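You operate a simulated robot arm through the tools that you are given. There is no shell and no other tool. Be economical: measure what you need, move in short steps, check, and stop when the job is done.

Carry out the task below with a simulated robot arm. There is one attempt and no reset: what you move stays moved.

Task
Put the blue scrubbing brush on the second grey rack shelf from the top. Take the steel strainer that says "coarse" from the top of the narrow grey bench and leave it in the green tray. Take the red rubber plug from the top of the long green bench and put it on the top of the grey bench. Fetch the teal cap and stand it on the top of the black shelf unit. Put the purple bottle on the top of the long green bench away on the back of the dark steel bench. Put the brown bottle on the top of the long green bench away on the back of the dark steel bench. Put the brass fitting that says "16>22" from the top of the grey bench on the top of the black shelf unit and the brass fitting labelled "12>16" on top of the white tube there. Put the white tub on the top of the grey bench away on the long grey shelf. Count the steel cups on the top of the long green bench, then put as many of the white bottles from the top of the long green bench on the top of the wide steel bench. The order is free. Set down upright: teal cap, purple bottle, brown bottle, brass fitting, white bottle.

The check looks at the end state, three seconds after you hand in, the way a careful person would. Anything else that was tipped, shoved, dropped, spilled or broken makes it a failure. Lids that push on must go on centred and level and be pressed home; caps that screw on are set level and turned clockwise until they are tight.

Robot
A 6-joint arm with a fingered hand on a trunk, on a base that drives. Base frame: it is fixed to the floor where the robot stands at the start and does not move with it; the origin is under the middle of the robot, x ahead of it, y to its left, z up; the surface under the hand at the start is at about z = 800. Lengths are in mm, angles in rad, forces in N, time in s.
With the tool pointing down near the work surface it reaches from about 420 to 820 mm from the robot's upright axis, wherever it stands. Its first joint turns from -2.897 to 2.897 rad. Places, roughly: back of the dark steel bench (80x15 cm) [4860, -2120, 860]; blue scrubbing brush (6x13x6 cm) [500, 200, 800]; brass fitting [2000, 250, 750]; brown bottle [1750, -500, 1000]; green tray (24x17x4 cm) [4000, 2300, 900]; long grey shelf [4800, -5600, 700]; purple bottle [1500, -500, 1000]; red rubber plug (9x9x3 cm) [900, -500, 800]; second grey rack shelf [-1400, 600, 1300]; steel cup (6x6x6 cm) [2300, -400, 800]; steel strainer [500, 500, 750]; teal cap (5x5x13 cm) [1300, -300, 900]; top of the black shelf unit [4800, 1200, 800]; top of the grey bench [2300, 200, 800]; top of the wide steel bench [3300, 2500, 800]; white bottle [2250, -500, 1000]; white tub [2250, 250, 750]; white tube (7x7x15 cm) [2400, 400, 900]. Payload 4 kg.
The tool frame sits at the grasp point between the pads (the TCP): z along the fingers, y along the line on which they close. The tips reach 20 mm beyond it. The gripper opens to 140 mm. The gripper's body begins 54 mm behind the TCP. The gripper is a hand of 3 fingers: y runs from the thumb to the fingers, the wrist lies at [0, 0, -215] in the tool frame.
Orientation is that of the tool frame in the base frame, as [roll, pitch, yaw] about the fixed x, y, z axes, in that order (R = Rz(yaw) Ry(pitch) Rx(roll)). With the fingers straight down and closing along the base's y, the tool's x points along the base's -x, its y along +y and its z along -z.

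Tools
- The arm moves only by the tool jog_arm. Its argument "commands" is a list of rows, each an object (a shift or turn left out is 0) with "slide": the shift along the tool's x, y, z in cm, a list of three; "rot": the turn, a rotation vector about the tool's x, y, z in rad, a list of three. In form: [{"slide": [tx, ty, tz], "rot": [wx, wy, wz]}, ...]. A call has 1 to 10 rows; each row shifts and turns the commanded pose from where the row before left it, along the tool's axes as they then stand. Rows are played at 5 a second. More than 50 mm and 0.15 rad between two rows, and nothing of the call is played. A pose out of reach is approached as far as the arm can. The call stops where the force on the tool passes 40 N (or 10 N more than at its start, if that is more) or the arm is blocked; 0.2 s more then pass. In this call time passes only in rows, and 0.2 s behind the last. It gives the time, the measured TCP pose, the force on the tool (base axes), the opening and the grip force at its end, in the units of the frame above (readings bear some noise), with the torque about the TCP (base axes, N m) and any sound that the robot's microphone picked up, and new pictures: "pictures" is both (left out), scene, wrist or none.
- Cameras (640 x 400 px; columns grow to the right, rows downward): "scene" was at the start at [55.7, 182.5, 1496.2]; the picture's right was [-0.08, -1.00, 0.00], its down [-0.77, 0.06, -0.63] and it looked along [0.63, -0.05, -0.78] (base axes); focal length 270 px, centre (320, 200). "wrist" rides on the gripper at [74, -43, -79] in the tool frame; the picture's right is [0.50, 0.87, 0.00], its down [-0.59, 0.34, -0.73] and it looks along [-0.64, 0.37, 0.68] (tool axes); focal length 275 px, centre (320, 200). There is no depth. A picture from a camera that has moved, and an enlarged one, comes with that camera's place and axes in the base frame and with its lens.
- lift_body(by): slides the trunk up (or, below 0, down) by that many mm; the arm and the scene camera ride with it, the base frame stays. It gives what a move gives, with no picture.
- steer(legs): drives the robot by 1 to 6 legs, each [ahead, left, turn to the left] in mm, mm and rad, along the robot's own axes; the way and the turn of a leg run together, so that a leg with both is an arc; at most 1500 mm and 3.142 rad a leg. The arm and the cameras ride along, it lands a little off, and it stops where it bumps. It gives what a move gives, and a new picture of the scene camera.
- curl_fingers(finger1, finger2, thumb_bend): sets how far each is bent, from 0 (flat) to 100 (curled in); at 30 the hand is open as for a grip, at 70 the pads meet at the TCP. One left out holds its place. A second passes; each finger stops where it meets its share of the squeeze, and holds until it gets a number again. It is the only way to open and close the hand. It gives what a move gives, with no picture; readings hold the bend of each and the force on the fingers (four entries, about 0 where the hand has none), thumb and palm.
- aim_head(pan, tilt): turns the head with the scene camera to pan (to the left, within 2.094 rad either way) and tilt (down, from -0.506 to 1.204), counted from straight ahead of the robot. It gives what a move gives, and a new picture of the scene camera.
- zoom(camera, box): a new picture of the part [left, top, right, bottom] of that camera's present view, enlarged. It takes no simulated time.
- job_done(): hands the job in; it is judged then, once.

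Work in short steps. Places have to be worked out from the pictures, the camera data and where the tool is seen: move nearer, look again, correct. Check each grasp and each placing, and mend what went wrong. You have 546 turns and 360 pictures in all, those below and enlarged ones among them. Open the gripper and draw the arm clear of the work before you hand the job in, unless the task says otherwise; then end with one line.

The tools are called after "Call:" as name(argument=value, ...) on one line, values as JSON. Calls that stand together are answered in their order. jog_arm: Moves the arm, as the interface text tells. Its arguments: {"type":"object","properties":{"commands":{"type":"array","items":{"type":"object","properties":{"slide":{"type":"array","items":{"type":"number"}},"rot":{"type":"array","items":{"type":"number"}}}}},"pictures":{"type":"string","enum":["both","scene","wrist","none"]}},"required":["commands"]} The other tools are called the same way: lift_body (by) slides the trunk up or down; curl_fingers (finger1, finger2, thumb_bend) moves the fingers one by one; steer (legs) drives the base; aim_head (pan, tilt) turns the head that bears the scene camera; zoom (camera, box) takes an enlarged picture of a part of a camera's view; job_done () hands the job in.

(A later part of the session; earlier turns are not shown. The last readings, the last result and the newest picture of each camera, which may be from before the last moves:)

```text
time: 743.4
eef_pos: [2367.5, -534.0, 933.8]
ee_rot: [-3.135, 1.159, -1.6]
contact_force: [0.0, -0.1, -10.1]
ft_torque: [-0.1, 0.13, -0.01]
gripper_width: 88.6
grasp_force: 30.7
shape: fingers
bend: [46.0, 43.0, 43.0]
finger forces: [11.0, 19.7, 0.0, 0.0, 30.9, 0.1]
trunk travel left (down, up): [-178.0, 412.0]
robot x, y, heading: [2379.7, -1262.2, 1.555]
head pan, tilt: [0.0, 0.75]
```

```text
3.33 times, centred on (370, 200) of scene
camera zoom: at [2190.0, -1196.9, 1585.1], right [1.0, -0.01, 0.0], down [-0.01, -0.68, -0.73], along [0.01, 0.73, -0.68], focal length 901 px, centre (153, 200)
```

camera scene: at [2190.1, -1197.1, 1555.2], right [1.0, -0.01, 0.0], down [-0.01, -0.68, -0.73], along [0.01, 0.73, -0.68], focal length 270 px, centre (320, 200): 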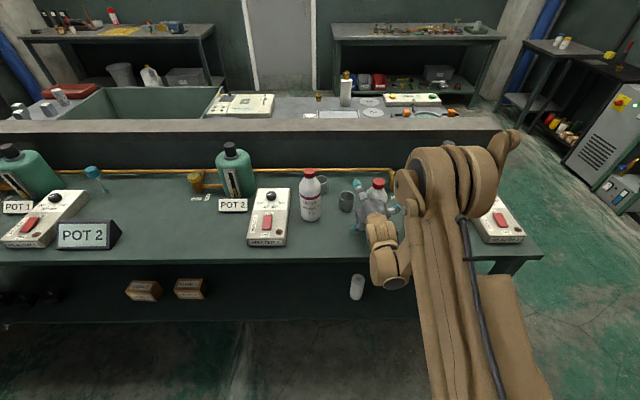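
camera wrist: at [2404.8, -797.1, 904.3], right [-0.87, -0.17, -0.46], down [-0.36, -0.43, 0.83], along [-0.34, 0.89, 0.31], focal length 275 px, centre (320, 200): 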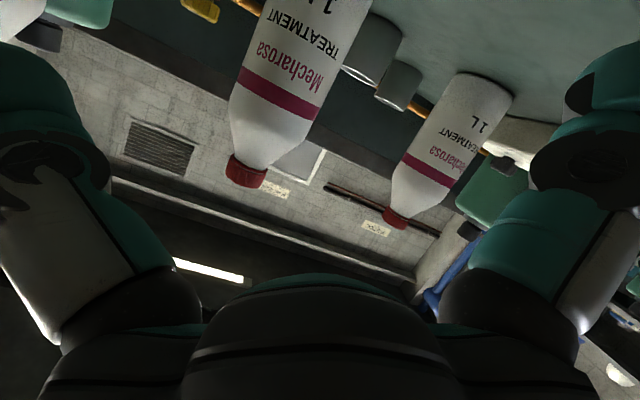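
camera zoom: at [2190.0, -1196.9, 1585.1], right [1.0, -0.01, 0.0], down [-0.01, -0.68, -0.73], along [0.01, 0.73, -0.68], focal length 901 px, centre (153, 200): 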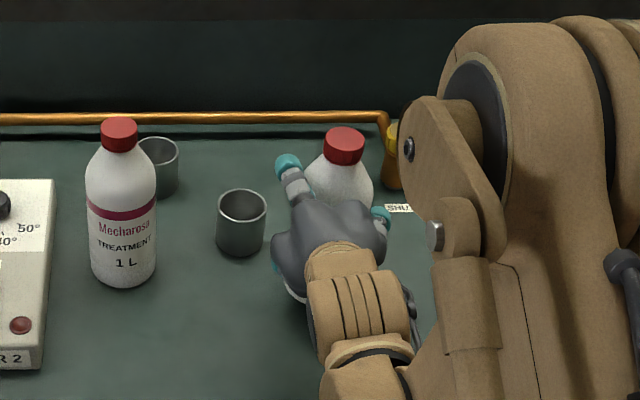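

Lifted upright (10 N). I raise it well clear and carry it round to the wide steel bench.

Call:
lift_body(by=230)

Call:
steer(legs=[[-100, 0, 0], [0, 0, -1.556], [1170, 0, 0], [0, 0, 1.571], [1500, 0, 0], [1120, 0, 0]])

Call:
steer(legs=[[0, 0, 1.571], [860, 0, 0], [0, 0, -1.571]])

```text
time: 745.8
eef_pos: [2367.5, -535.1, 1164.4]
ee_rot: [-3.134, 1.162, -1.602]
contact_force: [1.1, 0.5, -9.6]
ft_torque: [-0.07, 0.18, -0.05]
gripper_width: 88.8
grasp_force: 30.5
shape: fingers
bend: [46.0, 43.0, 43.0]
finger forces: [11.1, 19.8, 0.0, 0.0, 30.8, 0.1]
trunk travel left (down, up): [-408.0, 182.0]
robot x, y, heading: [2378.6, -1262.3, 1.56]
head pan, tilt: [0.0, 0.75]
```

```text
time: 772.8
eef_pos: [3537.6, 2027.0, 1163.4]
ee_rot: [-3.134, 1.159, -1.599]
contact_force: [0.1, 0.5, -10.6]
ft_torque: [-0.11, 0.14, 0.01]
gripper_width: 87.4
grasp_force: 28.7
shape: fingers
bend: [46.0, 43.0, 43.0]
finger forces: [10.2, 18.8, 0.0, 0.0, 28.7, 0.0]
trunk travel left (down, up): [-408.0, 182.0]
robot x, y, heading: [3553.0, 1297.8, 1.559]
head pan, tilt: [0.0, 0.75]
camera scene: at [3361.0, 1365.1, 1815.2], right [1.0, -0.01, 0.0], down [-0.01, -0.68, -0.73], along [0.01, 0.73, -0.68], focal length 270 px, centre (320, 200)
```

scene: 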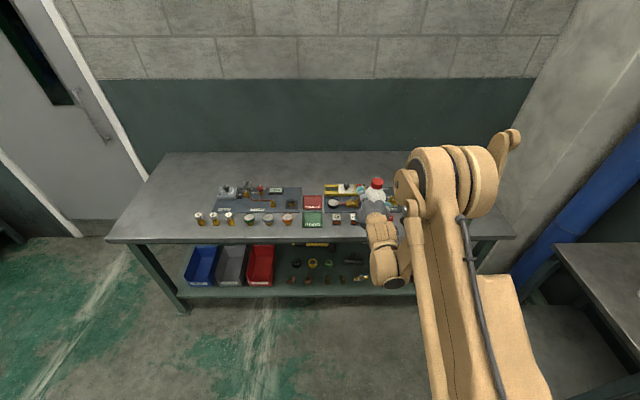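

```text
time: 785.0
eef_pos: [2697.8, 2049.8, 1163.7]
ee_rot: [-3.134, 1.16, -1.625]
contact_force: [-0.3, 0.2, -10.2]
ft_torque: [-0.13, 0.13, -0.01]
gripper_width: 86.4
grasp_force: 28.1
shape: fingers
bend: [46.0, 43.0, 44.0]
finger forces: [9.4, 18.5, 0.0, 0.1, 27.3, 0.0]
trunk travel left (down, up): [-408.0, 182.0]
robot x, y, heading: [2692.9, 1320.1, 1.53]
head pan, tilt: [0.0, 0.75]
camera scene: at [2504.2, 1391.2, 1815.2], right [1.0, -0.04, 0.0], down [-0.02, -0.68, -0.73], along [0.03, 0.73, -0.68], focal length 270 px, centre (320, 200)
```

scene: 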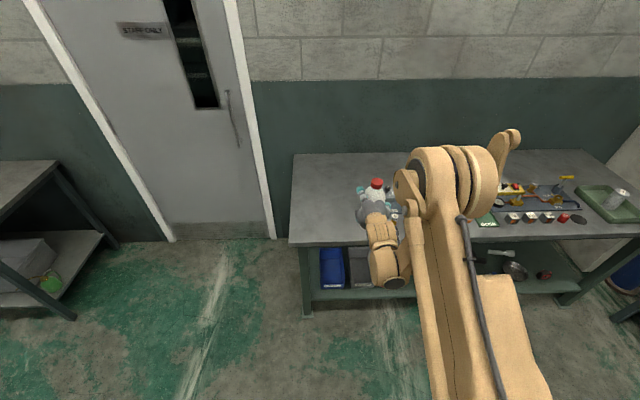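

The bench's left part (x 2400–2720) is free. I bring bottle one to about [2500, 2340].

Call:
steer(legs=[[0, 175, 0.04], [290, 0, 0]])

Call:
lift_body(by=-180)

Call:
aim_head(pan=-0.1, tilt=0.8)

```text
time: 788.0
eef_pos: [2494.5, 2337.2, 1162.9]
ee_rot: [-3.136, 1.159, -1.58]
contact_force: [-0.4, 0.7, -10.1]
ft_torque: [-0.14, 0.15, -0.02]
gripper_width: 86.6
grasp_force: 27.9
shape: fingers
bend: [46.0, 43.0, 44.0]
finger forces: [9.5, 18.7, 0.1, 0.0, 27.5, 0.1]
trunk travel left (down, up): [-408.0, 182.0]
robot x, y, heading: [2519.9, 1609.1, 1.58]
head pan, tilt: [0.0, 0.75]
camera scene: at [2329.3, 1672.1, 1815.1], right [1.0, 0.01, 0.0], down [0.01, -0.68, -0.73], along [-0.01, 0.73, -0.68], focal length 270 px, centre (320, 200)
```

scene: 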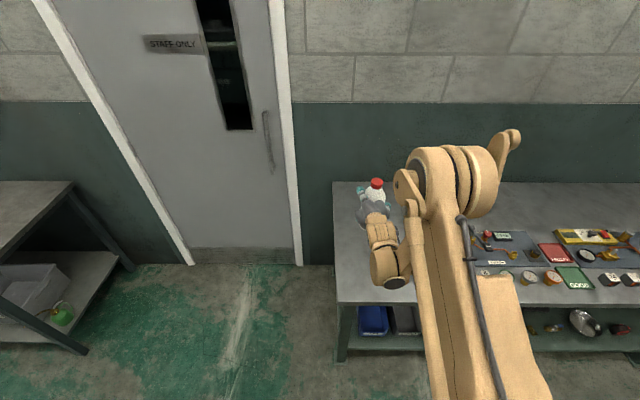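

```text
time: 790.0
eef_pos: [2494.8, 2336.2, 983.7]
ee_rot: [-3.135, 1.158, -1.579]
contact_force: [-0.4, -0.1, -10.2]
ft_torque: [-0.15, 0.14, 0.02]
gripper_width: 86.7
grasp_force: 27.7
shape: fingers
bend: [46.0, 43.0, 44.0]
finger forces: [9.5, 18.7, 0.0, 0.0, 27.5, 0.1]
trunk travel left (down, up): [-228.0, 362.0]
robot x, y, heading: [2519.8, 1607.5, 1.584]
head pan, tilt: [0.0, 0.75]
```

```text
time: 790.7
eef_pos: [2494.3, 2336.2, 984.4]
ee_rot: [-3.135, 1.158, -1.58]
contact_force: [0.6, -0.5, -10.7]
ft_torque: [-0.17, 0.16, 0.01]
gripper_width: 86.3
grasp_force: 28.1
shape: fingers
bend: [46.0, 43.0, 44.0]
finger forces: [9.7, 18.6, 0.1, 0.0, 27.5, 0.1]
trunk travel left (down, up): [-228.0, 362.0]
robot x, y, heading: [2519.8, 1610.5, 1.581]
head pan, tilt: [-0.099, 0.799]
camera scene: at [2337.3, 1667.9, 1631.2], right [1.0, -0.09, 0.0], down [-0.07, -0.71, -0.7], along [0.06, 0.69, -0.72], focal length 270 px, centre (320, 200)
```

scene: 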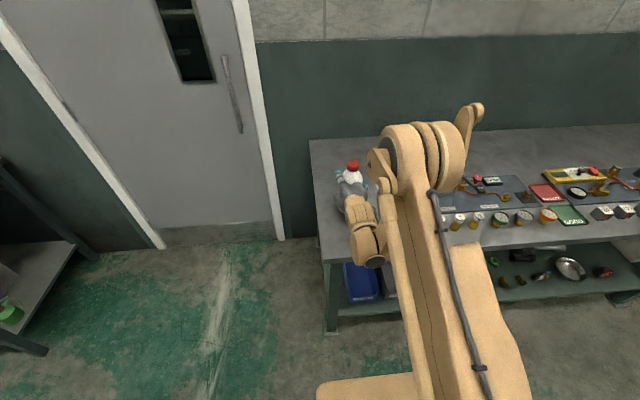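

Above a clear area. I lower with the trunk; it stops on contact.

Call:
lift_body(by=-22)

Call:
lift_body(by=-30)

```text
time: 791.3
eef_pos: [2493.2, 2336.3, 962.0]
ee_rot: [-3.135, 1.162, -1.58]
contact_force: [0.5, -0.1, -10.4]
ft_torque: [-0.18, 0.16, 0.0]
gripper_width: 86.3
grasp_force: 28.0
shape: fingers
bend: [46.0, 43.0, 44.0]
finger forces: [9.6, 18.6, 0.0, 0.0, 27.4, 0.0]
trunk travel left (down, up): [-206.0, 384.0]
robot x, y, heading: [2518.8, 1612.0, 1.579]
head pan, tilt: [-0.099, 0.799]
```

```text
time: 791.9
eef_pos: [2491.7, 2334.7, 950.7]
ee_rot: [3.14, 1.174, -1.586]
contact_force: [-1.8, -2.0, 29.8]
ft_torque: [-0.61, 0.47, 0.02]
gripper_width: 82.9
grasp_force: 36.1
shape: fingers
bend: [48.0, 41.0, 44.0]
finger forces: [23.9, 16.0, 0.1, 0.0, 31.7, 0.1]
trunk travel left (down, up): [-188.0, 402.0]
robot x, y, heading: [2519.8, 1606.5, 1.58]
head pan, tilt: [-0.099, 0.799]
stopped: the force on the tool passed its limit at 48 N (the readings are from after the stop); the commanded pose is now the measured one
```

Contact. I relieve 4 mm and open.

Call:
lift_body(by=4)

Call:
curl_fingers(finger1=30, finger2=28, thumb_bend=30)

Call:
curl_fingers(finger1=6, finger2=6, thumb_bend=6)

Call:
zoom(camera="wrist", box=[0, 0, 640, 400])

```text
time: 792.4
eef_pos: [2491.9, 2336.0, 951.4]
ee_rot: [-3.14, 1.169, -1.582]
contact_force: [0.1, -4.1, 5.3]
ft_torque: [-0.36, 0.42, 0.06]
gripper_width: 83.5
grasp_force: 32.9
shape: fingers
bend: [48.0, 42.0, 44.0]
finger forces: [16.6, 18.8, 0.0, 0.0, 31.2, 0.1]
trunk travel left (down, up): [-192.0, 398.0]
robot x, y, heading: [2521.4, 1609.6, 1.577]
head pan, tilt: [-0.099, 0.799]
```

```text
time: 793.4
eef_pos: [2492.4, 2336.4, 951.7]
ee_rot: [3.141, 1.17, -1.582]
contact_force: [-0.6, -0.5, 0.0]
ft_torque: [0.02, 0.01, 0.02]
gripper_width: 123.9
grasp_force: 0.1
shape: fingers
bend: [30.0, 28.0, 30.0]
finger forces: [0.0, 0.1, 0.0, 0.1, 0.1, 0.1]
trunk travel left (down, up): [-192.0, 398.0]
robot x, y, heading: [2521.1, 1610.2, 1.58]
head pan, tilt: [-0.099, 0.799]
```

```text
time: 794.4
eef_pos: [2491.6, 2335.6, 952.4]
ee_rot: [3.141, 1.17, -1.582]
contact_force: [0.2, -0.1, -0.1]
ft_torque: [-0.03, 0.0, -0.02]
gripper_width: 153.9
grasp_force: 0.0
shape: fingers
bend: [7.0, 7.0, 7.0]
finger forces: [0.0, 0.0, 0.0, 0.0, 0.1, 0.0]
trunk travel left (down, up): [-192.0, 398.0]
robot x, y, heading: [2521.3, 1610.2, 1.577]
head pan, tilt: [-0.099, 0.799]
```

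```text
1.00 times, centred on (320, 200) of wrist (not enlarged: the box is as wide or as high as the picture)
camera zoom: at [2532.7, 2234.9, 914.0], right [-0.87, -0.18, -0.46], down [-0.35, -0.44, 0.83], along [-0.36, 0.88, 0.32], focal length 275 px, centre (320, 200)
```

zoom: 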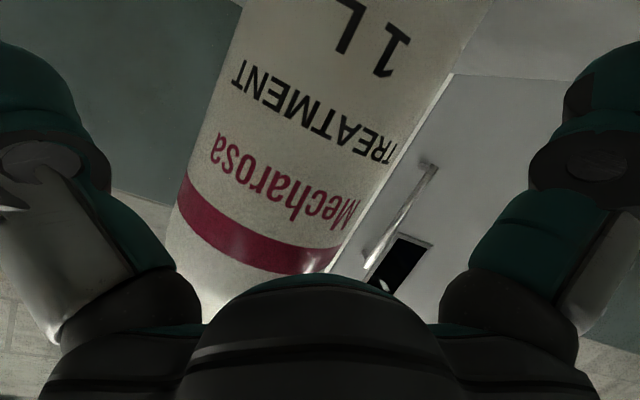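

The bottle stands free. I back straight out.

Call:
steer(legs=[[-290, 0, 0]])

```text
time: 796.4
eef_pos: [2492.5, 2047.8, 952.2]
ee_rot: [-3.14, 1.171, -1.578]
contact_force: [0.2, 0.0, -0.7]
ft_torque: [0.0, -0.01, 0.0]
gripper_width: 154.0
grasp_force: 0.0
shape: fingers
bend: [7.0, 7.0, 7.0]
finger forces: [0.0, 0.0, 0.0, 0.1, 0.1, 0.0]
trunk travel left (down, up): [-192.0, 398.0]
robot x, y, heading: [2521.8, 1319.7, 1.588]
head pan, tilt: [-0.099, 0.799]
camera scene: at [2340.1, 1377.3, 1595.7], right [1.0, -0.09, 0.0], down [-0.06, -0.71, -0.7], along [0.06, 0.69, -0.72], focal length 270 px, centre (320, 200)
```

scene: 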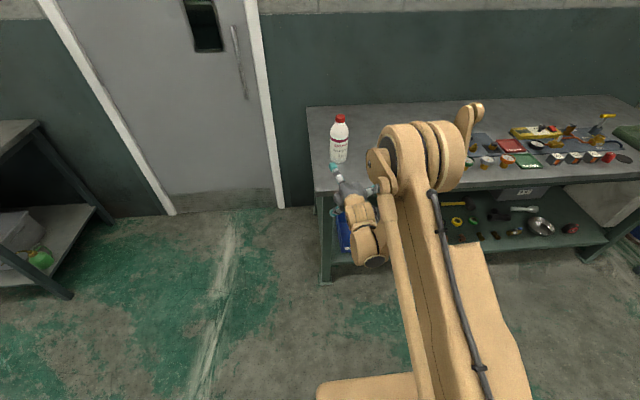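

One white bottle delivered. I raise the hand and return for the right-hand white bottle near [2611, -525].

Call:
lift_body(by=230)

Call:
steer(legs=[[0, 0, -1.588], [1030, 0, 0], [0, 0, -1.571], [1500, 0, 0], [1110, 0, 0], [0, 0, -1.571]])

Call:
steer(legs=[[930, 0, 0], [0, 0, -1.571], [-90, 0, 0]])

```text
time: 798.8
eef_pos: [2492.9, 2048.3, 1182.6]
ee_rot: [-3.141, 1.17, -1.577]
contact_force: [0.2, -0.4, -0.3]
ft_torque: [0.04, 0.05, -0.01]
gripper_width: 154.3
grasp_force: 0.0
shape: fingers
bend: [7.0, 7.0, 7.0]
finger forces: [0.0, 0.1, 0.0, 0.1, 0.1, 0.0]
trunk travel left (down, up): [-422.0, 168.0]
robot x, y, heading: [2522.6, 1320.2, 1.582]
head pan, tilt: [-0.099, 0.799]
```

```text
time: 827.8
eef_pos: [2744.9, -1238.9, 1182.0]
ee_rot: [-3.141, 1.169, -0.076]
contact_force: [0.0, -0.8, 1.3]
ft_torque: [0.02, 0.02, -0.02]
gripper_width: 154.0
grasp_force: 0.0
shape: fingers
bend: [7.0, 7.0, 7.0]
finger forces: [0.1, 0.1, 0.0, 0.1, 0.0, 0.1]
trunk travel left (down, up): [-422.0, 168.0]
robot x, y, heading: [3469.7, -1256.8, 3.093]
head pan, tilt: [-0.099, 0.799]
camera scene: at [3400.8, -1437.3, 1825.6], right [0.15, 0.99, 0.0], down [0.71, -0.11, -0.7], along [-0.69, 0.11, -0.72], focal length 270 px, centre (320, 200)
```

scene: 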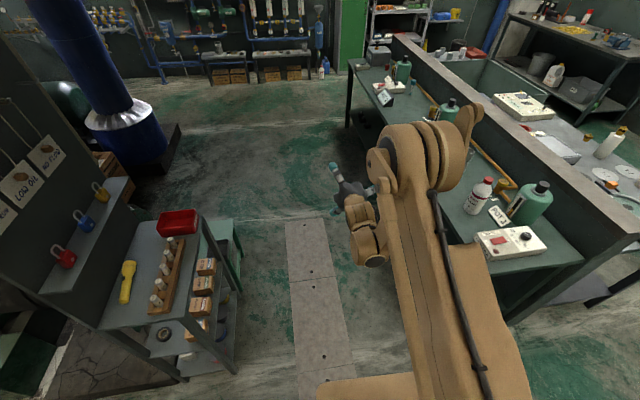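

```text
time: 837.3
eef_pos: [2568.7, -571.0, 1182.4]
ee_rot: [-3.139, 1.169, -1.67]
contact_force: [-0.1, -0.1, 0.7]
ft_torque: [0.03, 0.0, -0.05]
gripper_width: 154.2
grasp_force: 0.1
shape: fingers
bend: [7.0, 7.0, 7.0]
finger forces: [0.0, 0.0, 0.0, 0.1, 0.1, 0.0]
trunk travel left (down, up): [-422.0, 168.0]
robot x, y, heading: [2537.2, -1296.2, 1.494]
head pan, tilt: [-0.099, 0.799]
camera scene: at [2356.2, -1225.6, 1825.7], right [0.98, -0.18, 0.0], down [-0.13, -0.7, -0.7], along [0.12, 0.69, -0.72], focal length 270 px, centre (320, 200)
```

scene: 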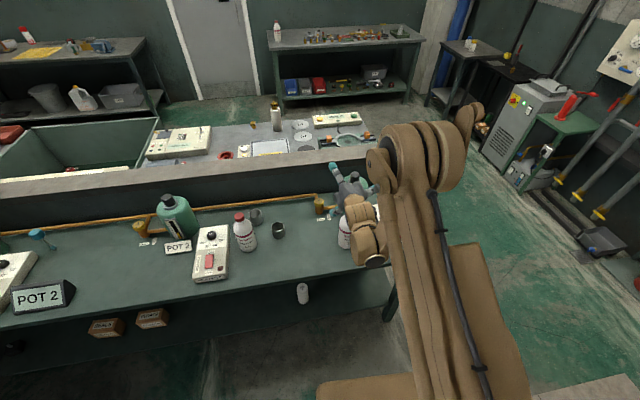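

I straighten up, shift right and back, then lower the hand to grasp height.

Call:
steer(legs=[[-90, 0, 0.077], [0, -75, 0]])

Call:
lift_body(by=-276)

Call:
zoom(camera="wrist", box=[0, 0, 640, 400])

```text
time: 839.0
eef_pos: [2586.9, -658.2, 1181.3]
ee_rot: [3.14, 1.169, -1.595]
contact_force: [1.1, -0.4, 0.1]
ft_torque: [-0.01, 0.0, 0.03]
gripper_width: 153.9
grasp_force: 0.0
shape: fingers
bend: [7.0, 7.0, 7.0]
finger forces: [0.0, 0.1, 0.0, 0.0, 0.0, 0.0]
trunk travel left (down, up): [-422.0, 168.0]
robot x, y, heading: [2605.6, -1390.6, 1.572]
head pan, tilt: [-0.099, 0.799]
camera scene: at [2425.4, -1326.8, 1825.9], right [0.99, -0.1, 0.0], down [-0.07, -0.71, -0.7], along [0.07, 0.69, -0.72], focal length 270 px, centre (320, 200)
```

scene: 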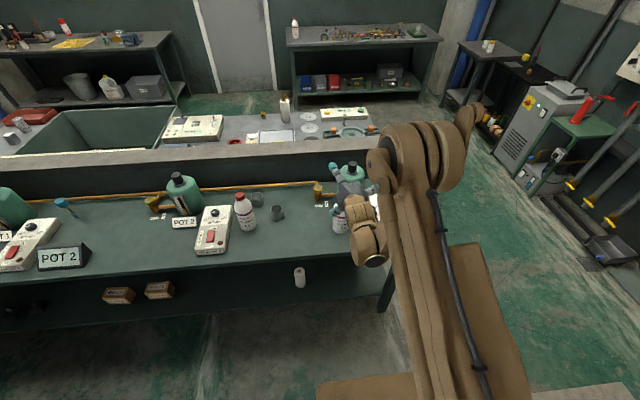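

```text
time: 841.9
eef_pos: [2585.2, -659.6, 906.2]
ee_rot: [3.141, 1.168, -1.592]
contact_force: [-0.7, 0.7, 0.1]
ft_torque: [0.01, 0.03, 0.01]
gripper_width: 154.1
grasp_force: 0.1
shape: fingers
bend: [7.0, 7.0, 7.0]
finger forces: [0.1, 0.0, 0.1, 0.1, 0.1, 0.0]
trunk travel left (down, up): [-146.0, 444.0]
robot x, y, heading: [2605.7, -1387.9, 1.571]
head pan, tilt: [-0.099, 0.799]
```

```text
1.00 times, centred on (320, 200) of wrist (not enlarged: the box is as wide or as high as the picture)
camera zoom: at [2624.4, -760.8, 868.2], right [-0.87, -0.17, -0.46], down [-0.35, -0.44, 0.83], along [-0.35, 0.88, 0.32], focal length 275 px, centre (320, 200)
```

zoom: 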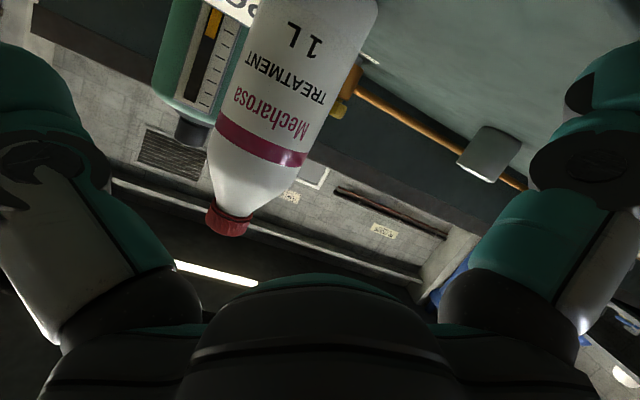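

The bottle is at tool y≈-16, 133 mm ahead, just as before. I drive forward and close.

Call:
steer(legs=[[80, 0, 0], [50, 0, 0]])

Call:
curl_fingers(finger1=75, finger2=75, thumb_bend=75)

Call:
lift_body(by=30)

Call:
zoom(camera="wrist", box=[0, 0, 640, 400])

```text
time: 843.4
eef_pos: [2585.1, -527.8, 904.3]
ee_rot: [-3.141, 1.169, -1.593]
contact_force: [0.4, -0.2, 1.0]
ft_torque: [0.02, 0.0, 0.01]
gripper_width: 153.8
grasp_force: 0.1
shape: fingers
bend: [7.0, 7.0, 7.0]
finger forces: [0.0, 0.0, 0.1, 0.0, 0.0, 0.1]
trunk travel left (down, up): [-146.0, 444.0]
robot x, y, heading: [2604.8, -1256.5, 1.571]
head pan, tilt: [-0.099, 0.799]
camera scene: at [2422.9, -1195.5, 1549.6], right [0.99, -0.1, 0.0], down [-0.07, -0.71, -0.7], along [0.07, 0.69, -0.72], focal length 270 px, centre (320, 200)
```

scene: 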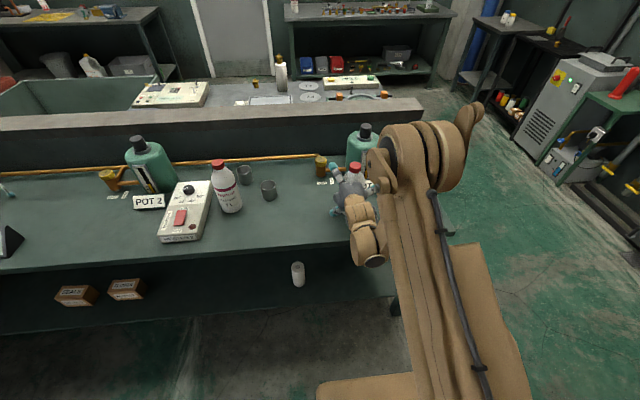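

```text
time: 844.4
eef_pos: [2585.9, -528.4, 904.8]
ee_rot: [-3.14, 1.17, -1.59]
contact_force: [4.7, -1.1, 4.6]
ft_torque: [-0.38, -0.27, 0.09]
gripper_width: 94.1
grasp_force: 40.1
shape: fingers
bend: [43.0, 41.0, 42.0]
finger forces: [12.0, 28.2, 0.0, 0.1, 40.8, 0.0]
trunk travel left (down, up): [-146.0, 444.0]
robot x, y, heading: [2606.6, -1252.6, 1.569]
head pan, tilt: [-0.099, 0.799]
```

```text
time: 845.2
eef_pos: [2584.2, -528.1, 935.0]
ee_rot: [-3.139, 1.17, -1.592]
contact_force: [-0.5, 0.1, -10.5]
ft_torque: [0.02, 0.13, -0.01]
gripper_width: 94.3
grasp_force: 40.9
shape: fingers
bend: [43.0, 41.0, 42.0]
finger forces: [13.9, 27.6, 0.0, 0.1, 40.6, 0.0]
trunk travel left (down, up): [-176.0, 414.0]
robot x, y, heading: [2605.3, -1254.2, 1.572]
head pan, tilt: [-0.099, 0.799]
```

```text
1.00 times, centred on (320, 200) of wrist (not enlarged: the box is as wide or as high as the picture)
camera zoom: at [2624.0, -629.5, 897.3], right [-0.87, -0.18, -0.46], down [-0.35, -0.44, 0.83], along [-0.35, 0.88, 0.32], focal length 275 px, centre (320, 200)
```

zoom: 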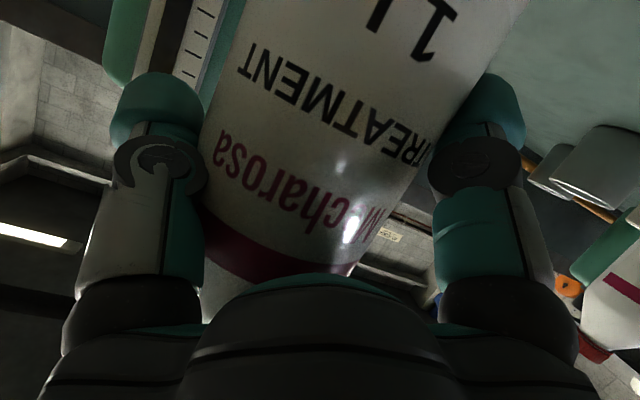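

Held at 40 N. I carry it to the wide steel bench.

Call:
lift_body(by=230)

Call:
steer(legs=[[-100, 0, 0], [0, 0, -1.572], [945, 0, 0], [0, 0, 1.571], [1500, 0, 0], [1160, 0, 0]])

Call:
steer(legs=[[0, 0, 1.571], [890, 0, 0], [0, 0, -1.571]])

```text
time: 847.6
eef_pos: [2584.6, -527.0, 1164.1]
ee_rot: [-3.138, 1.169, -1.593]
contact_force: [0.3, 0.1, -9.9]
ft_torque: [-0.02, 0.13, -0.03]
gripper_width: 94.2
grasp_force: 41.0
shape: fingers
bend: [43.0, 41.0, 42.0]
finger forces: [13.8, 27.6, 0.0, 0.0, 40.5, 0.0]
trunk travel left (down, up): [-406.0, 184.0]
robot x, y, heading: [2602.7, -1255.9, 1.568]
head pan, tilt: [-0.099, 0.799]
```

```text
time: 873.4
eef_pos: [3507.8, 1984.1, 1165.4]
ee_rot: [-3.14, 1.168, -1.589]
contact_force: [0.6, -0.2, -10.2]
ft_torque: [-0.06, 0.13, 0.02]
gripper_width: 94.0
grasp_force: 35.5
shape: fingers
bend: [43.0, 41.0, 43.0]
finger forces: [11.0, 24.8, 0.0, 0.0, 34.5, 0.0]
trunk travel left (down, up): [-406.0, 184.0]
robot x, y, heading: [3526.4, 1255.9, 1.571]
head pan, tilt: [-0.099, 0.799]
camera scene: at [3345.7, 1316.4, 1809.5], right [0.99, -0.1, 0.0], down [-0.07, -0.71, -0.7], along [0.07, 0.69, -0.72], focal length 270 px, centre (320, 200)
```

scene: 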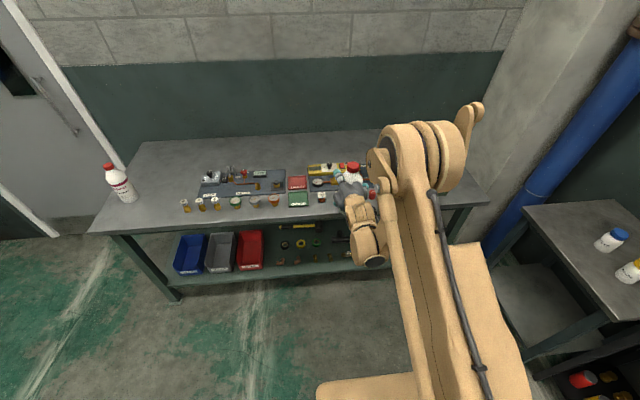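

```text
time: 885.7
eef_pos: [2616.2, 1974.8, 1165.2]
ee_rot: [-3.141, 1.169, -1.576]
contact_force: [0.2, -0.2, -9.7]
ft_torque: [-0.02, 0.12, 0.01]
gripper_width: 92.9
grasp_force: 32.1
shape: fingers
bend: [43.0, 41.0, 43.0]
finger forces: [9.7, 23.2, 0.1, 0.1, 31.0, 0.0]
trunk travel left (down, up): [-406.0, 184.0]
robot x, y, heading: [2644.9, 1251.3, 1.58]
head pan, tilt: [-0.099, 0.799]
camera scene: at [2466.4, 1305.9, 1809.6], right [1.0, -0.08, 0.0], down [-0.06, -0.72, -0.7], along [0.06, 0.69, -0.72], focal length 270 px, centre (320, 200)
```

scene: 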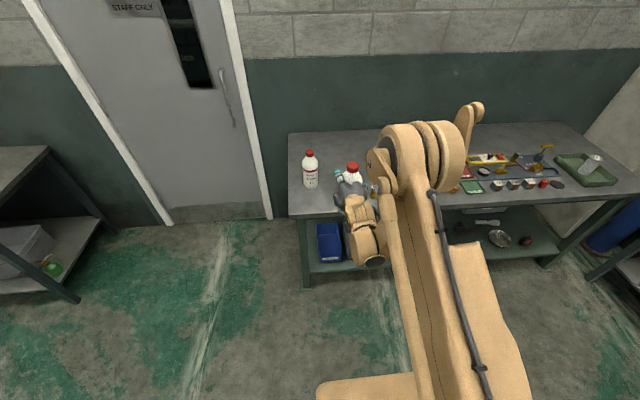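

To keep clear of bottle one I'll place this one farther back and right, about [2667, 2450].

Call:
steer(legs=[[0, -38, 0], [475, 0, 0]])

Call:
lift_body(by=-190)

Call:
zoom(camera="scene", box=[200, 100, 480, 300])

```text
time: 889.0
eef_pos: [2639.9, 2451.1, 1163.7]
ee_rot: [-3.14, 1.168, -1.568]
contact_force: [0.3, 0.7, -10.2]
ft_torque: [-0.04, 0.13, -0.03]
gripper_width: 92.9
grasp_force: 32.7
shape: fingers
bend: [43.0, 41.0, 43.0]
finger forces: [9.8, 23.2, 0.0, 0.0, 31.4, 0.0]
trunk travel left (down, up): [-406.0, 184.0]
robot x, y, heading: [2678.9, 1721.0, 1.594]
head pan, tilt: [-0.099, 0.799]
camera scene: at [2495.2, 1780.1, 1809.5], right [1.0, -0.08, 0.0], down [-0.06, -0.72, -0.7], along [0.05, 0.69, -0.72], focal length 270 px, centre (320, 200)
```

scene: 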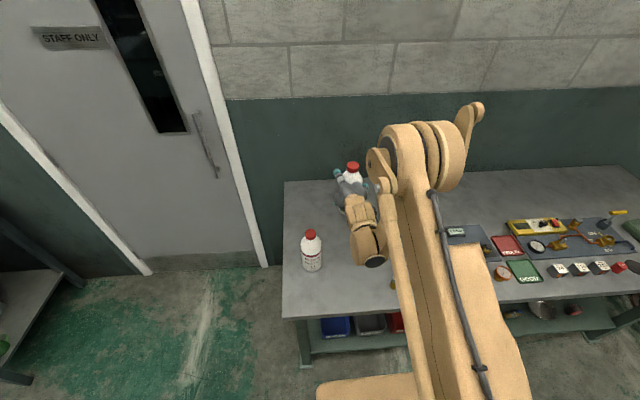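

```text
time: 891.0
eef_pos: [2640.7, 2449.4, 974.9]
ee_rot: [-3.139, 1.169, -1.569]
contact_force: [0.0, -0.7, -9.6]
ft_torque: [-0.06, 0.11, 0.03]
gripper_width: 92.8
grasp_force: 32.0
shape: fingers
bend: [43.0, 41.0, 43.0]
finger forces: [9.8, 23.2, 0.1, 0.0, 31.4, 0.0]
trunk travel left (down, up): [-216.0, 374.0]
robot x, y, heading: [2679.7, 1722.6, 1.596]
head pan, tilt: [-0.099, 0.799]
```

```text
2.00 times, centred on (340, 200) of scene
camera zoom: at [2495.3, 1778.8, 1619.7], right [1.0, -0.08, 0.0], down [-0.06, -0.72, -0.7], along [0.05, 0.69, -0.72], focal length 541 px, centre (280, 200)
```

zoom: 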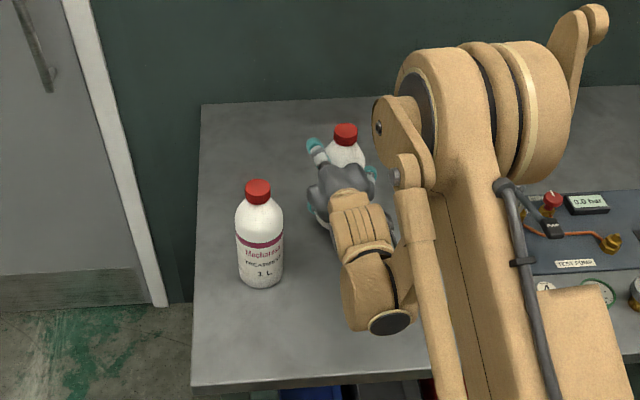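

Clear. I lower to contact.

Call:
lift_body(by=-14)

Call:
lift_body(by=-25)

Call:
lift_body(by=4)

Call:
curl_fingers(finger1=30, finger2=28, thumb_bend=30)

Call:
curl_fingers(finger1=8, finger2=8, thumb_bend=8)

Call:
steer(legs=[[-300, 0, 0]])

```text
time: 891.7
eef_pos: [2641.2, 2450.2, 961.1]
ee_rot: [-3.14, 1.169, -1.569]
contact_force: [-0.2, 0.0, -10.1]
ft_torque: [-0.02, 0.13, 0.03]
gripper_width: 92.9
grasp_force: 32.2
shape: fingers
bend: [43.0, 41.0, 43.0]
finger forces: [9.9, 23.4, 0.1, 0.1, 31.3, 0.1]
trunk travel left (down, up): [-202.0, 388.0]
robot x, y, heading: [2681.2, 1724.5, 1.594]
head pan, tilt: [-0.099, 0.799]
```

```text
time: 892.1
eef_pos: [2641.2, 2449.4, 956.2]
ee_rot: [3.141, 1.182, -1.572]
contact_force: [-0.5, -1.0, 26.2]
ft_torque: [-1.08, 0.08, -0.03]
gripper_width: 91.6
grasp_force: 35.8
shape: fingers
bend: [44.0, 40.0, 43.0]
finger forces: [18.0, 22.1, 0.0, 0.0, 31.4, 0.0]
trunk travel left (down, up): [-192.0, 398.0]
robot x, y, heading: [2679.9, 1722.7, 1.591]
head pan, tilt: [-0.099, 0.799]
stopped: the force on the tool passed its limit at 44 N (the readings are from after the stop); the commanded pose is now the measured one
```

```text
time: 892.6
eef_pos: [2640.3, 2451.2, 956.8]
ee_rot: [3.14, 1.176, -1.568]
contact_force: [0.0, -2.2, -5.2]
ft_torque: [-0.34, 0.16, 0.0]
gripper_width: 92.1
grasp_force: 32.8
shape: fingers
bend: [43.0, 41.0, 43.0]
finger forces: [11.3, 23.2, 0.0, 0.0, 31.4, 0.0]
trunk travel left (down, up): [-196.0, 394.0]
robot x, y, heading: [2679.4, 1723.4, 1.59]
head pan, tilt: [-0.099, 0.799]
```

```text
time: 893.6
eef_pos: [2639.7, 2450.4, 957.8]
ee_rot: [-3.14, 1.178, -1.568]
contact_force: [-0.8, 0.2, -0.2]
ft_torque: [-0.03, -0.03, -0.02]
gripper_width: 124.1
grasp_force: 0.2
shape: fingers
bend: [30.0, 28.0, 30.0]
finger forces: [0.0, 0.0, 0.0, 0.1, 0.1, 0.0]
trunk travel left (down, up): [-196.0, 394.0]
robot x, y, heading: [2679.3, 1721.7, 1.599]
head pan, tilt: [-0.099, 0.799]
```

```text
time: 894.6
eef_pos: [2639.7, 2449.9, 957.0]
ee_rot: [3.141, 1.178, -1.567]
contact_force: [0.3, 1.0, -0.4]
ft_torque: [-0.02, 0.02, 0.07]
gripper_width: 154.4
grasp_force: 0.0
shape: fingers
bend: [9.0, 9.0, 9.0]
finger forces: [0.1, 0.0, 0.1, 0.0, 0.0, 0.0]
trunk travel left (down, up): [-196.0, 394.0]
robot x, y, heading: [2677.3, 1721.5, 1.596]
head pan, tilt: [-0.099, 0.799]
```

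```text
time: 896.7
eef_pos: [2647.1, 2144.7, 959.2]
ee_rot: [-3.142, 1.178, -1.569]
contact_force: [-0.7, 0.3, -0.6]
ft_torque: [0.0, 0.04, 0.0]
gripper_width: 154.1
grasp_force: 0.2
shape: fingers
bend: [9.0, 9.0, 9.0]
finger forces: [0.0, 0.1, 0.1, 0.0, 0.1, 0.1]
trunk travel left (down, up): [-196.0, 394.0]
robot x, y, heading: [2688.2, 1418.6, 1.59]
head pan, tilt: [-0.099, 0.799]
camera scene: at [2502.1, 1471.1, 1599.0], right [1.0, -0.08, 0.0], down [-0.06, -0.71, -0.7], along [0.05, 0.7, -0.72], focal length 270 px, centre (320, 200)
```

scene: 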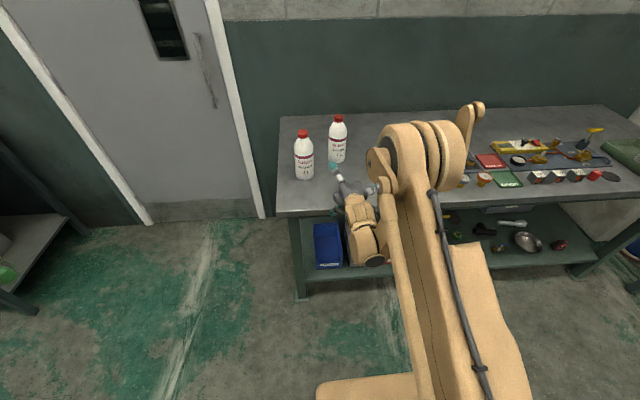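

Both white bottles stand on the wide steel bench. I return the hand to vertical, raise it, and head for the teal cap.

Call:
jog_arm(commands=[{"rot": [0, 0.142, 0]}, {"rot": [0, 0.142, 0]}, {"rot": [0, 0.142, 0]}, {"rot": [0, 0.142, 0]}, {"rot": [0, 0.142, 0]}, {"rot": [0, 0.142, 0]}, {"rot": [0, 0.142, 0]}, {"rot": [0, 0.142, 0]}, {"slide": [4, 0, 0]}, {"slide": [4, 0, 0]}], pictures="none")

Call:
lift_body(by=120)

Call:
steer(legs=[[0, 0, -1.59], [860, 0, 0], [0, 0, -1.571], [1500, 0, 0], [1190, 0, 0], [0, 0, -1.571]])

Call:
steer(legs=[[1500, 0, 0], [750, 0, 0], [0, 0, -1.571]])

```text
time: 898.9
eef_pos: [2646.7, 2064.9, 955.4]
ee_rot: [-3.141, 0.041, -1.569]
contact_force: [0.1, 0.5, -0.7]
ft_torque: [0.01, 0.02, -0.02]
gripper_width: 154.4
grasp_force: 0.0
shape: fingers
bend: [9.0, 9.0, 9.0]
finger forces: [0.0, 0.0, 0.1, 0.1, 0.1, 0.0]
trunk travel left (down, up): [-196.0, 394.0]
robot x, y, heading: [2686.1, 1416.9, 1.59]
head pan, tilt: [-0.099, 0.799]
```

```text
time: 900.4
eef_pos: [2647.8, 2065.4, 1075.5]
ee_rot: [3.142, 0.041, -1.568]
contact_force: [0.3, 0.2, 0.9]
ft_torque: [0.03, 0.04, -0.01]
gripper_width: 154.4
grasp_force: 0.0
shape: fingers
bend: [9.0, 9.0, 9.0]
finger forces: [0.1, 0.0, 0.0, 0.1, 0.0, 0.1]
trunk travel left (down, up): [-316.0, 274.0]
robot x, y, heading: [2689.6, 1414.5, 1.592]
head pan, tilt: [-0.099, 0.799]
```

```text
time: 928.9
eef_pos: [2940.0, -1278.0, 1074.5]
ee_rot: [3.141, 0.042, 0.017]
contact_force: [0.1, 0.6, 0.2]
ft_torque: [0.0, -0.01, 0.04]
gripper_width: 154.5
grasp_force: 0.1
shape: fingers
bend: [9.0, 9.0, 9.0]
finger forces: [0.0, 0.0, 0.0, 0.0, 0.0, 0.1]
trunk travel left (down, up): [-316.0, 274.0]
robot x, y, heading: [3585.9, -1228.6, -3.106]
head pan, tilt: [-0.099, 0.799]
camera scene: at [3534.2, -1415.9, 1718.9], right [0.06, 1.0, 0.0], down [0.72, -0.04, -0.7], along [-0.7, 0.04, -0.72], focal length 270 px, centre (320, 200)
```

scene: 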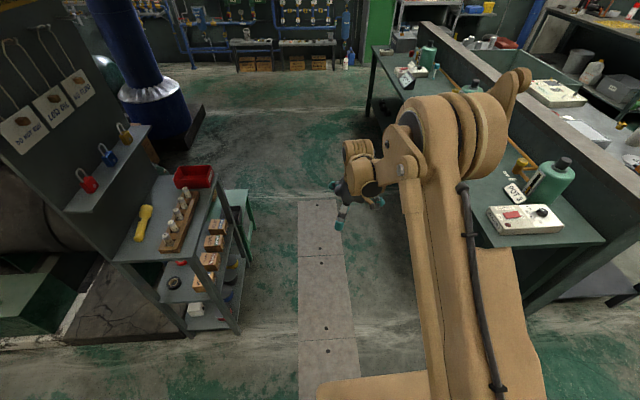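

```text
time: 943.8
eef_pos: [1288.6, -692.1, 1074.8]
ee_rot: [3.141, 0.042, -1.54]
contact_force: [-0.3, 0.5, -0.1]
ft_torque: [-0.01, 0.0, 0.0]
gripper_width: 154.3
grasp_force: 0.0
shape: fingers
bend: [9.0, 9.0, 9.0]
finger forces: [0.1, 0.0, 0.0, 0.0, 0.1, 0.0]
trunk travel left (down, up): [-316.0, 274.0]
robot x, y, heading: [1349.1, -1339.6, 1.619]
head pan, tilt: [-0.099, 0.799]
camera scene: at [1161.6, -1290.2, 1718.9], right [1.0, -0.05, 0.0], down [-0.03, -0.72, -0.7], along [0.03, 0.7, -0.72], focal length 270 px, centre (320, 200)
```

scene: 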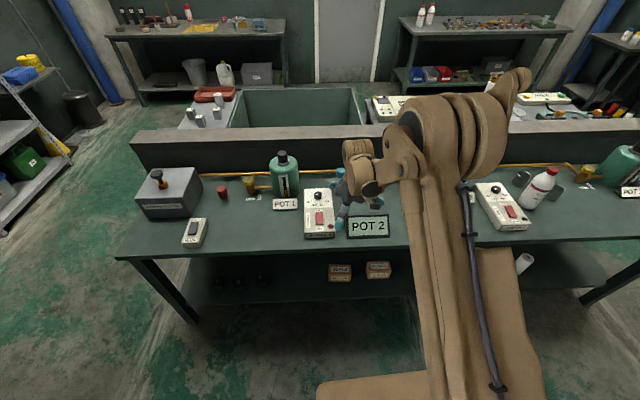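

I straighten and move in over the cap, partly by arm.

Call:
steer(legs=[[0, 0, -0.048], [310, 25, 0]])

Call:
curl_fingers(finger1=40, finger2=40, thumb_bend=40)

Call:
jog_arm(commands=[{"rot": [0, 0.035, 0]}, {"slide": [-3.5, 0, 0]}, {"slide": [-3.5, 0, 0]}], pictures="wrist")

```text
time: 946.4
eef_pos: [1287.6, -378.2, 1075.0]
ee_rot: [-3.141, 0.04, -1.579]
contact_force: [0.1, -0.5, 0.2]
ft_torque: [-0.04, -0.04, -0.01]
gripper_width: 154.4
grasp_force: 0.1
shape: fingers
bend: [9.0, 9.0, 9.0]
finger forces: [0.0, 0.1, 0.0, 0.0, 0.0, 0.0]
trunk travel left (down, up): [-316.0, 274.0]
robot x, y, heading: [1319.8, -1028.0, 1.583]
head pan, tilt: [-0.099, 0.799]
camera scene: at [1136.5, -970.6, 1718.9], right [1.0, -0.09, 0.0], down [-0.06, -0.71, -0.7], along [0.06, 0.69, -0.72], focal length 270 px, centre (320, 200)
```

scene: 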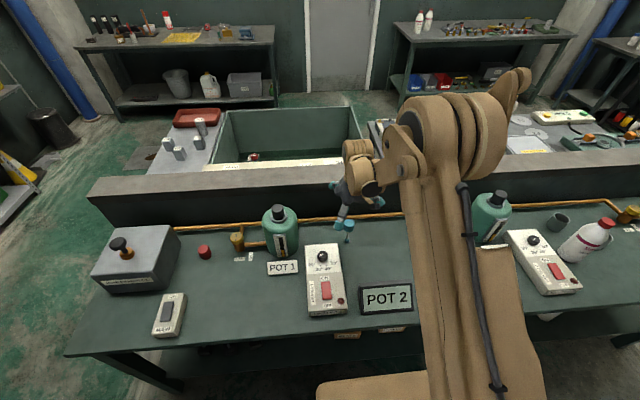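

```text
time: 947.4
eef_pos: [1287.9, -380.5, 1073.2]
ee_rot: [-3.141, 0.043, -1.576]
contact_force: [0.1, 0.3, -0.1]
ft_torque: [0.0, 0.0, 0.01]
gripper_width: 94.9
grasp_force: 0.0
shape: fingers
bend: [40.0, 40.0, 40.0]
finger forces: [0.0, 0.0, 0.0, 0.0, 0.1, 0.0]
trunk travel left (down, up): [-316.0, 274.0]
robot x, y, heading: [1319.7, -1028.7, 1.586]
head pan, tilt: [-0.099, 0.799]
```

```text
time: 948.1
eef_pos: [1288.6, -310.7, 1076.1]
ee_rot: [3.14, 0.004, -1.579]
contact_force: [0.2, 0.1, 0.5]
ft_torque: [0.01, 0.01, 0.02]
gripper_width: 95.2
grasp_force: 0.1
shape: fingers
bend: [40.0, 40.0, 40.0]
finger forces: [0.0, 0.0, 0.2, 0.1, 0.0, 0.1]
trunk travel left (down, up): [-316.0, 274.0]
robot x, y, heading: [1319.3, -1027.3, 1.58]
head pan, tilt: [-0.099, 0.799]
camera wrist: at [1330.5, -384.3, 1153.9], right [-0.87, -0.49, 0.0], down [-0.33, 0.59, 0.74], along [-0.36, 0.64, -0.68], focal length 275 px, centre (320, 200)
```

wrist: 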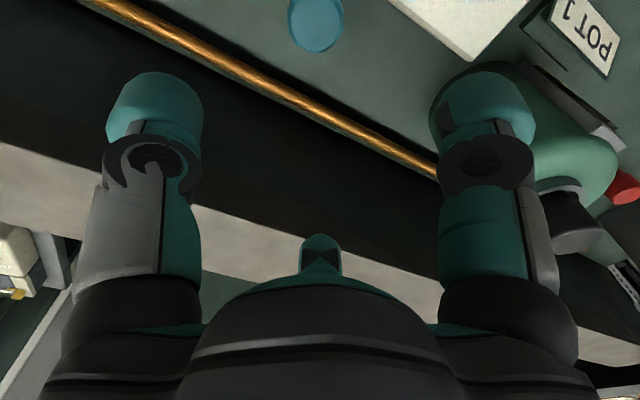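

The knob is ~31/22 mm off. I correct and descend for a closer look.

Call:
jog_arm(commands=[{"slide": [3.0, -2.1, 0]}, {"slide": [0, 0, 4]}, {"slide": [0, 0, 4]}], pictures="wrist")

```text
time: 949.0
eef_pos: [1309.3, -342.0, 995.8]
ee_rot: [3.141, 0.008, -1.581]
contact_force: [0.0, 0.2, -0.5]
ft_torque: [-0.01, 0.05, -0.02]
gripper_width: 94.8
grasp_force: 0.1
shape: fingers
bend: [40.0, 40.0, 40.0]
finger forces: [0.0, 0.0, 0.1, 0.0, 0.0, 0.0]
trunk travel left (down, up): [-316.0, 274.0]
robot x, y, heading: [1318.7, -1028.8, 1.579]
head pan, tilt: [-0.099, 0.799]
camera wrist: at [1351.5, -415.4, 1074.6], right [-0.87, -0.49, 0.0], down [-0.33, 0.59, 0.74], along [-0.36, 0.64, -0.67], focal length 275 px, centre (320, 200)
```

wrist: 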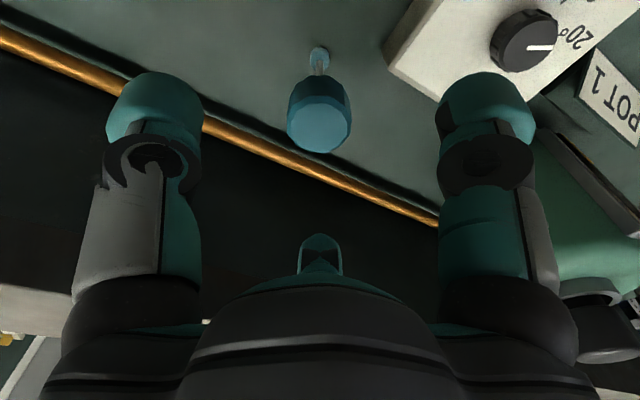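

I estimate the knob slightly behind; I nudge -5 mm and descend to re-measure.

Call:
jog_arm(commands=[{"slide": [-0.4, 0, 2]}, {"slide": [0, 0, 1.5]}], pictures="wrist")

```text
time: 949.5
eef_pos: [1309.6, -335.0, 961.0]
ee_rot: [3.141, 0.007, -1.577]
contact_force: [-0.3, 0.0, 0.1]
ft_torque: [0.02, 0.01, 0.0]
gripper_width: 95.1
grasp_force: 0.0
shape: fingers
bend: [40.0, 40.0, 40.0]
finger forces: [0.1, 0.0, 0.0, 0.1, 0.0, 0.0]
trunk travel left (down, up): [-316.0, 274.0]
robot x, y, heading: [1319.5, -1029.6, 1.582]
head pan, tilt: [-0.099, 0.799]
camera wrist: at [1351.3, -409.5, 1038.8], right [-0.87, -0.49, 0.0], down [-0.34, 0.59, 0.74], along [-0.36, 0.64, -0.67], focal length 275 px, centre (320, 200)
```

wrist: 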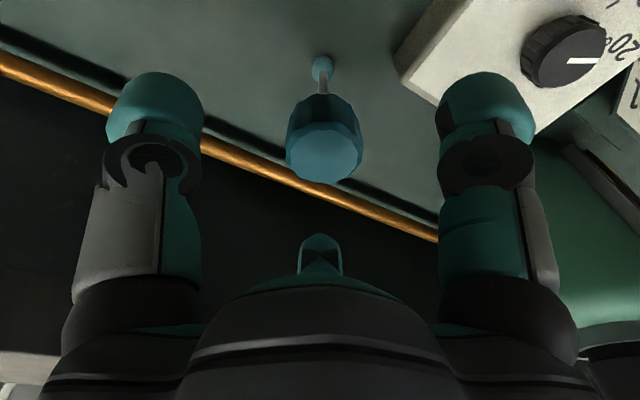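

Consistent: the knob (42 mm wide, top 917) is at tool (-9, +2). I correct and descend to z≈902.

Call:
jog_arm(commands=[{"slide": [-0.85, 0.2, 2]}, {"slide": [0, 0, 2]}, {"slide": [0, 0, 1.2]}, {"slide": [0, 0, 0.7]}], pictures="wrist")

```text
time: 950.5
eef_pos: [1306.8, -326.2, 901.9]
ee_rot: [-3.14, 0.008, -1.578]
contact_force: [0.3, -0.1, 0.1]
ft_torque: [0.02, -0.01, -0.01]
gripper_width: 94.8
grasp_force: 0.0
shape: fingers
bend: [40.0, 40.0, 40.0]
finger forces: [0.0, 0.1, 0.0, 0.0, 0.1, 0.0]
trunk travel left (down, up): [-316.0, 274.0]
robot x, y, heading: [1320.5, -1029.1, 1.581]
head pan, tilt: [-0.099, 0.799]
camera wrist: at [1347.8, -400.4, 979.0], right [-0.87, -0.49, 0.0], down [-0.34, 0.59, 0.74], along [-0.36, 0.64, -0.67], focal length 275 px, centre (320, 200)
```

wrist: 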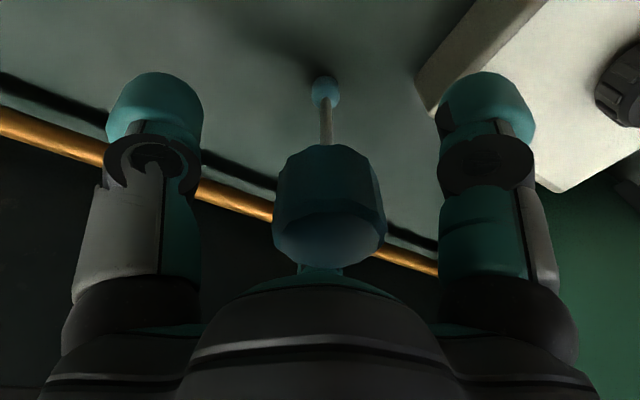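

The knob is well centred. I close in two stages.

Call:
curl_fingers(finger1=54, finger2=54, thumb_bend=54)

Call:
curl_fingers(finger1=75, finger2=75, thumb_bend=75)

Call:
zoom(camera="wrist", box=[0, 0, 640, 400])

```text
time: 951.5
eef_pos: [1305.9, -326.3, 901.1]
ee_rot: [-3.139, 0.006, -1.577]
contact_force: [0.4, 0.0, 0.4]
ft_torque: [-0.01, -0.03, 0.02]
gripper_width: 51.1
grasp_force: 0.0
shape: fingers
bend: [54.0, 54.0, 54.0]
finger forces: [0.0, 0.1, 0.0, 0.0, 0.0, 0.0]
trunk travel left (down, up): [-316.0, 274.0]
robot x, y, heading: [1318.8, -1029.7, 1.582]
head pan, tilt: [-0.099, 0.799]
```

```text
time: 952.5
eef_pos: [1306.3, -326.7, 900.0]
ee_rot: [3.141, 0.007, -1.579]
contact_force: [-0.1, -0.7, 0.6]
ft_torque: [0.06, -0.02, -0.03]
gripper_width: 28.8
grasp_force: 25.1
shape: fingers
bend: [60.0, 60.0, 62.0]
finger forces: [12.1, 13.2, 0.1, 0.1, 24.4, 0.1]
trunk travel left (down, up): [-316.0, 274.0]
robot x, y, heading: [1317.7, -1028.4, 1.584]
head pan, tilt: [-0.099, 0.799]
```

```text
1.00 times, centred on (320, 200) of wrist (not enlarged: the box is as wide or as high as the picture)
camera zoom: at [1347.8, -400.4, 979.1], right [-0.87, -0.49, 0.0], down [-0.34, 0.59, 0.74], along [-0.36, 0.64, -0.67], focal length 275 px, centre (320, 200)
```

zoom: 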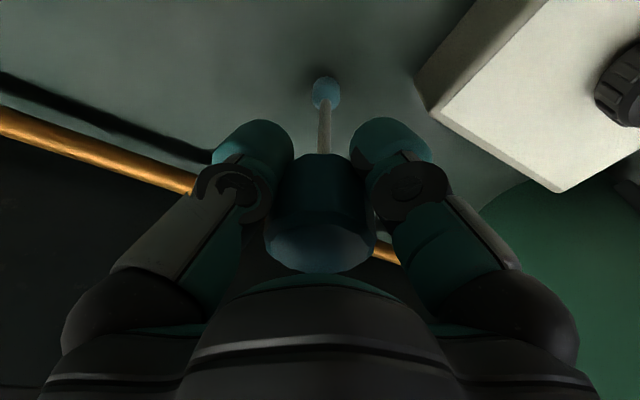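

Gripped at 25 N. I lift slowly and check.

Call:
jog_arm(commands=[{"slide": [0, 0, -0.5]}, {"slide": [0, 0, -1]}, {"slide": [0, 0, -2]}, {"slide": [0, 0, -3]}, {"slide": [0, 0, -4]}, {"slide": [0, 0, -4]}, {"slide": [4, 0, -2]}, {"slide": [4, 0, 0]}], pictures="wrist")

```text
time: 954.4
eef_pos: [1306.1, -409.9, 1065.9]
ee_rot: [-3.141, 0.005, -1.58]
contact_force: [-0.5, 0.9, -1.2]
ft_torque: [0.0, 0.0, 0.03]
gripper_width: 28.8
grasp_force: 25.1
shape: fingers
bend: [60.0, 60.0, 63.0]
finger forces: [12.1, 13.2, 0.1, 0.0, 24.2, 0.0]
trunk travel left (down, up): [-316.0, 274.0]
robot x, y, heading: [1320.1, -1026.8, 1.576]
head pan, tilt: [-0.099, 0.799]
camera wrist: at [1347.7, -483.1, 1143.7], right [-0.87, -0.49, 0.0], down [-0.33, 0.59, 0.74], along [-0.36, 0.64, -0.67], focal length 275 px, centre (320, 200)
```

wrist: 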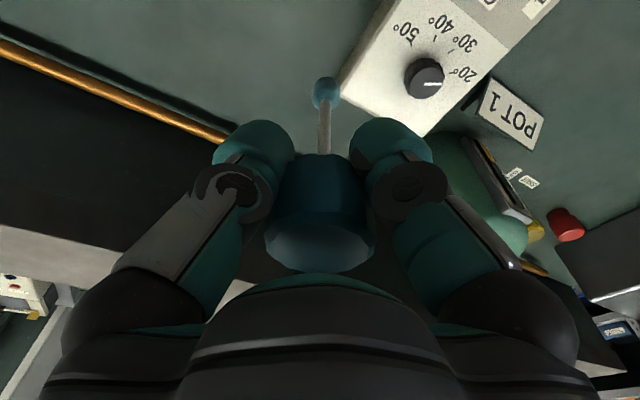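

Lifted. I zoom on its foot to understand how it stands.

Call:
zoom(camera="wrist", box=[260, 60, 400, 280])

```text
1.82 times, centred on (330, 170) of wrist
camera zoom: at [1347.7, -483.1, 1143.7], right [-0.87, -0.49, 0.0], down [-0.33, 0.59, 0.74], along [-0.36, 0.64, -0.67], focal length 500 px, centre (302, 254)
```

zoom: 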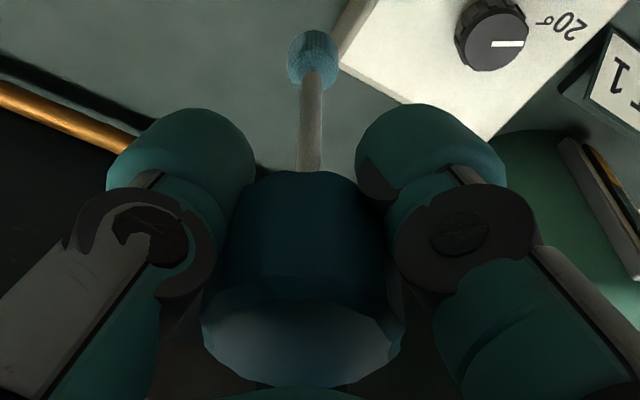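

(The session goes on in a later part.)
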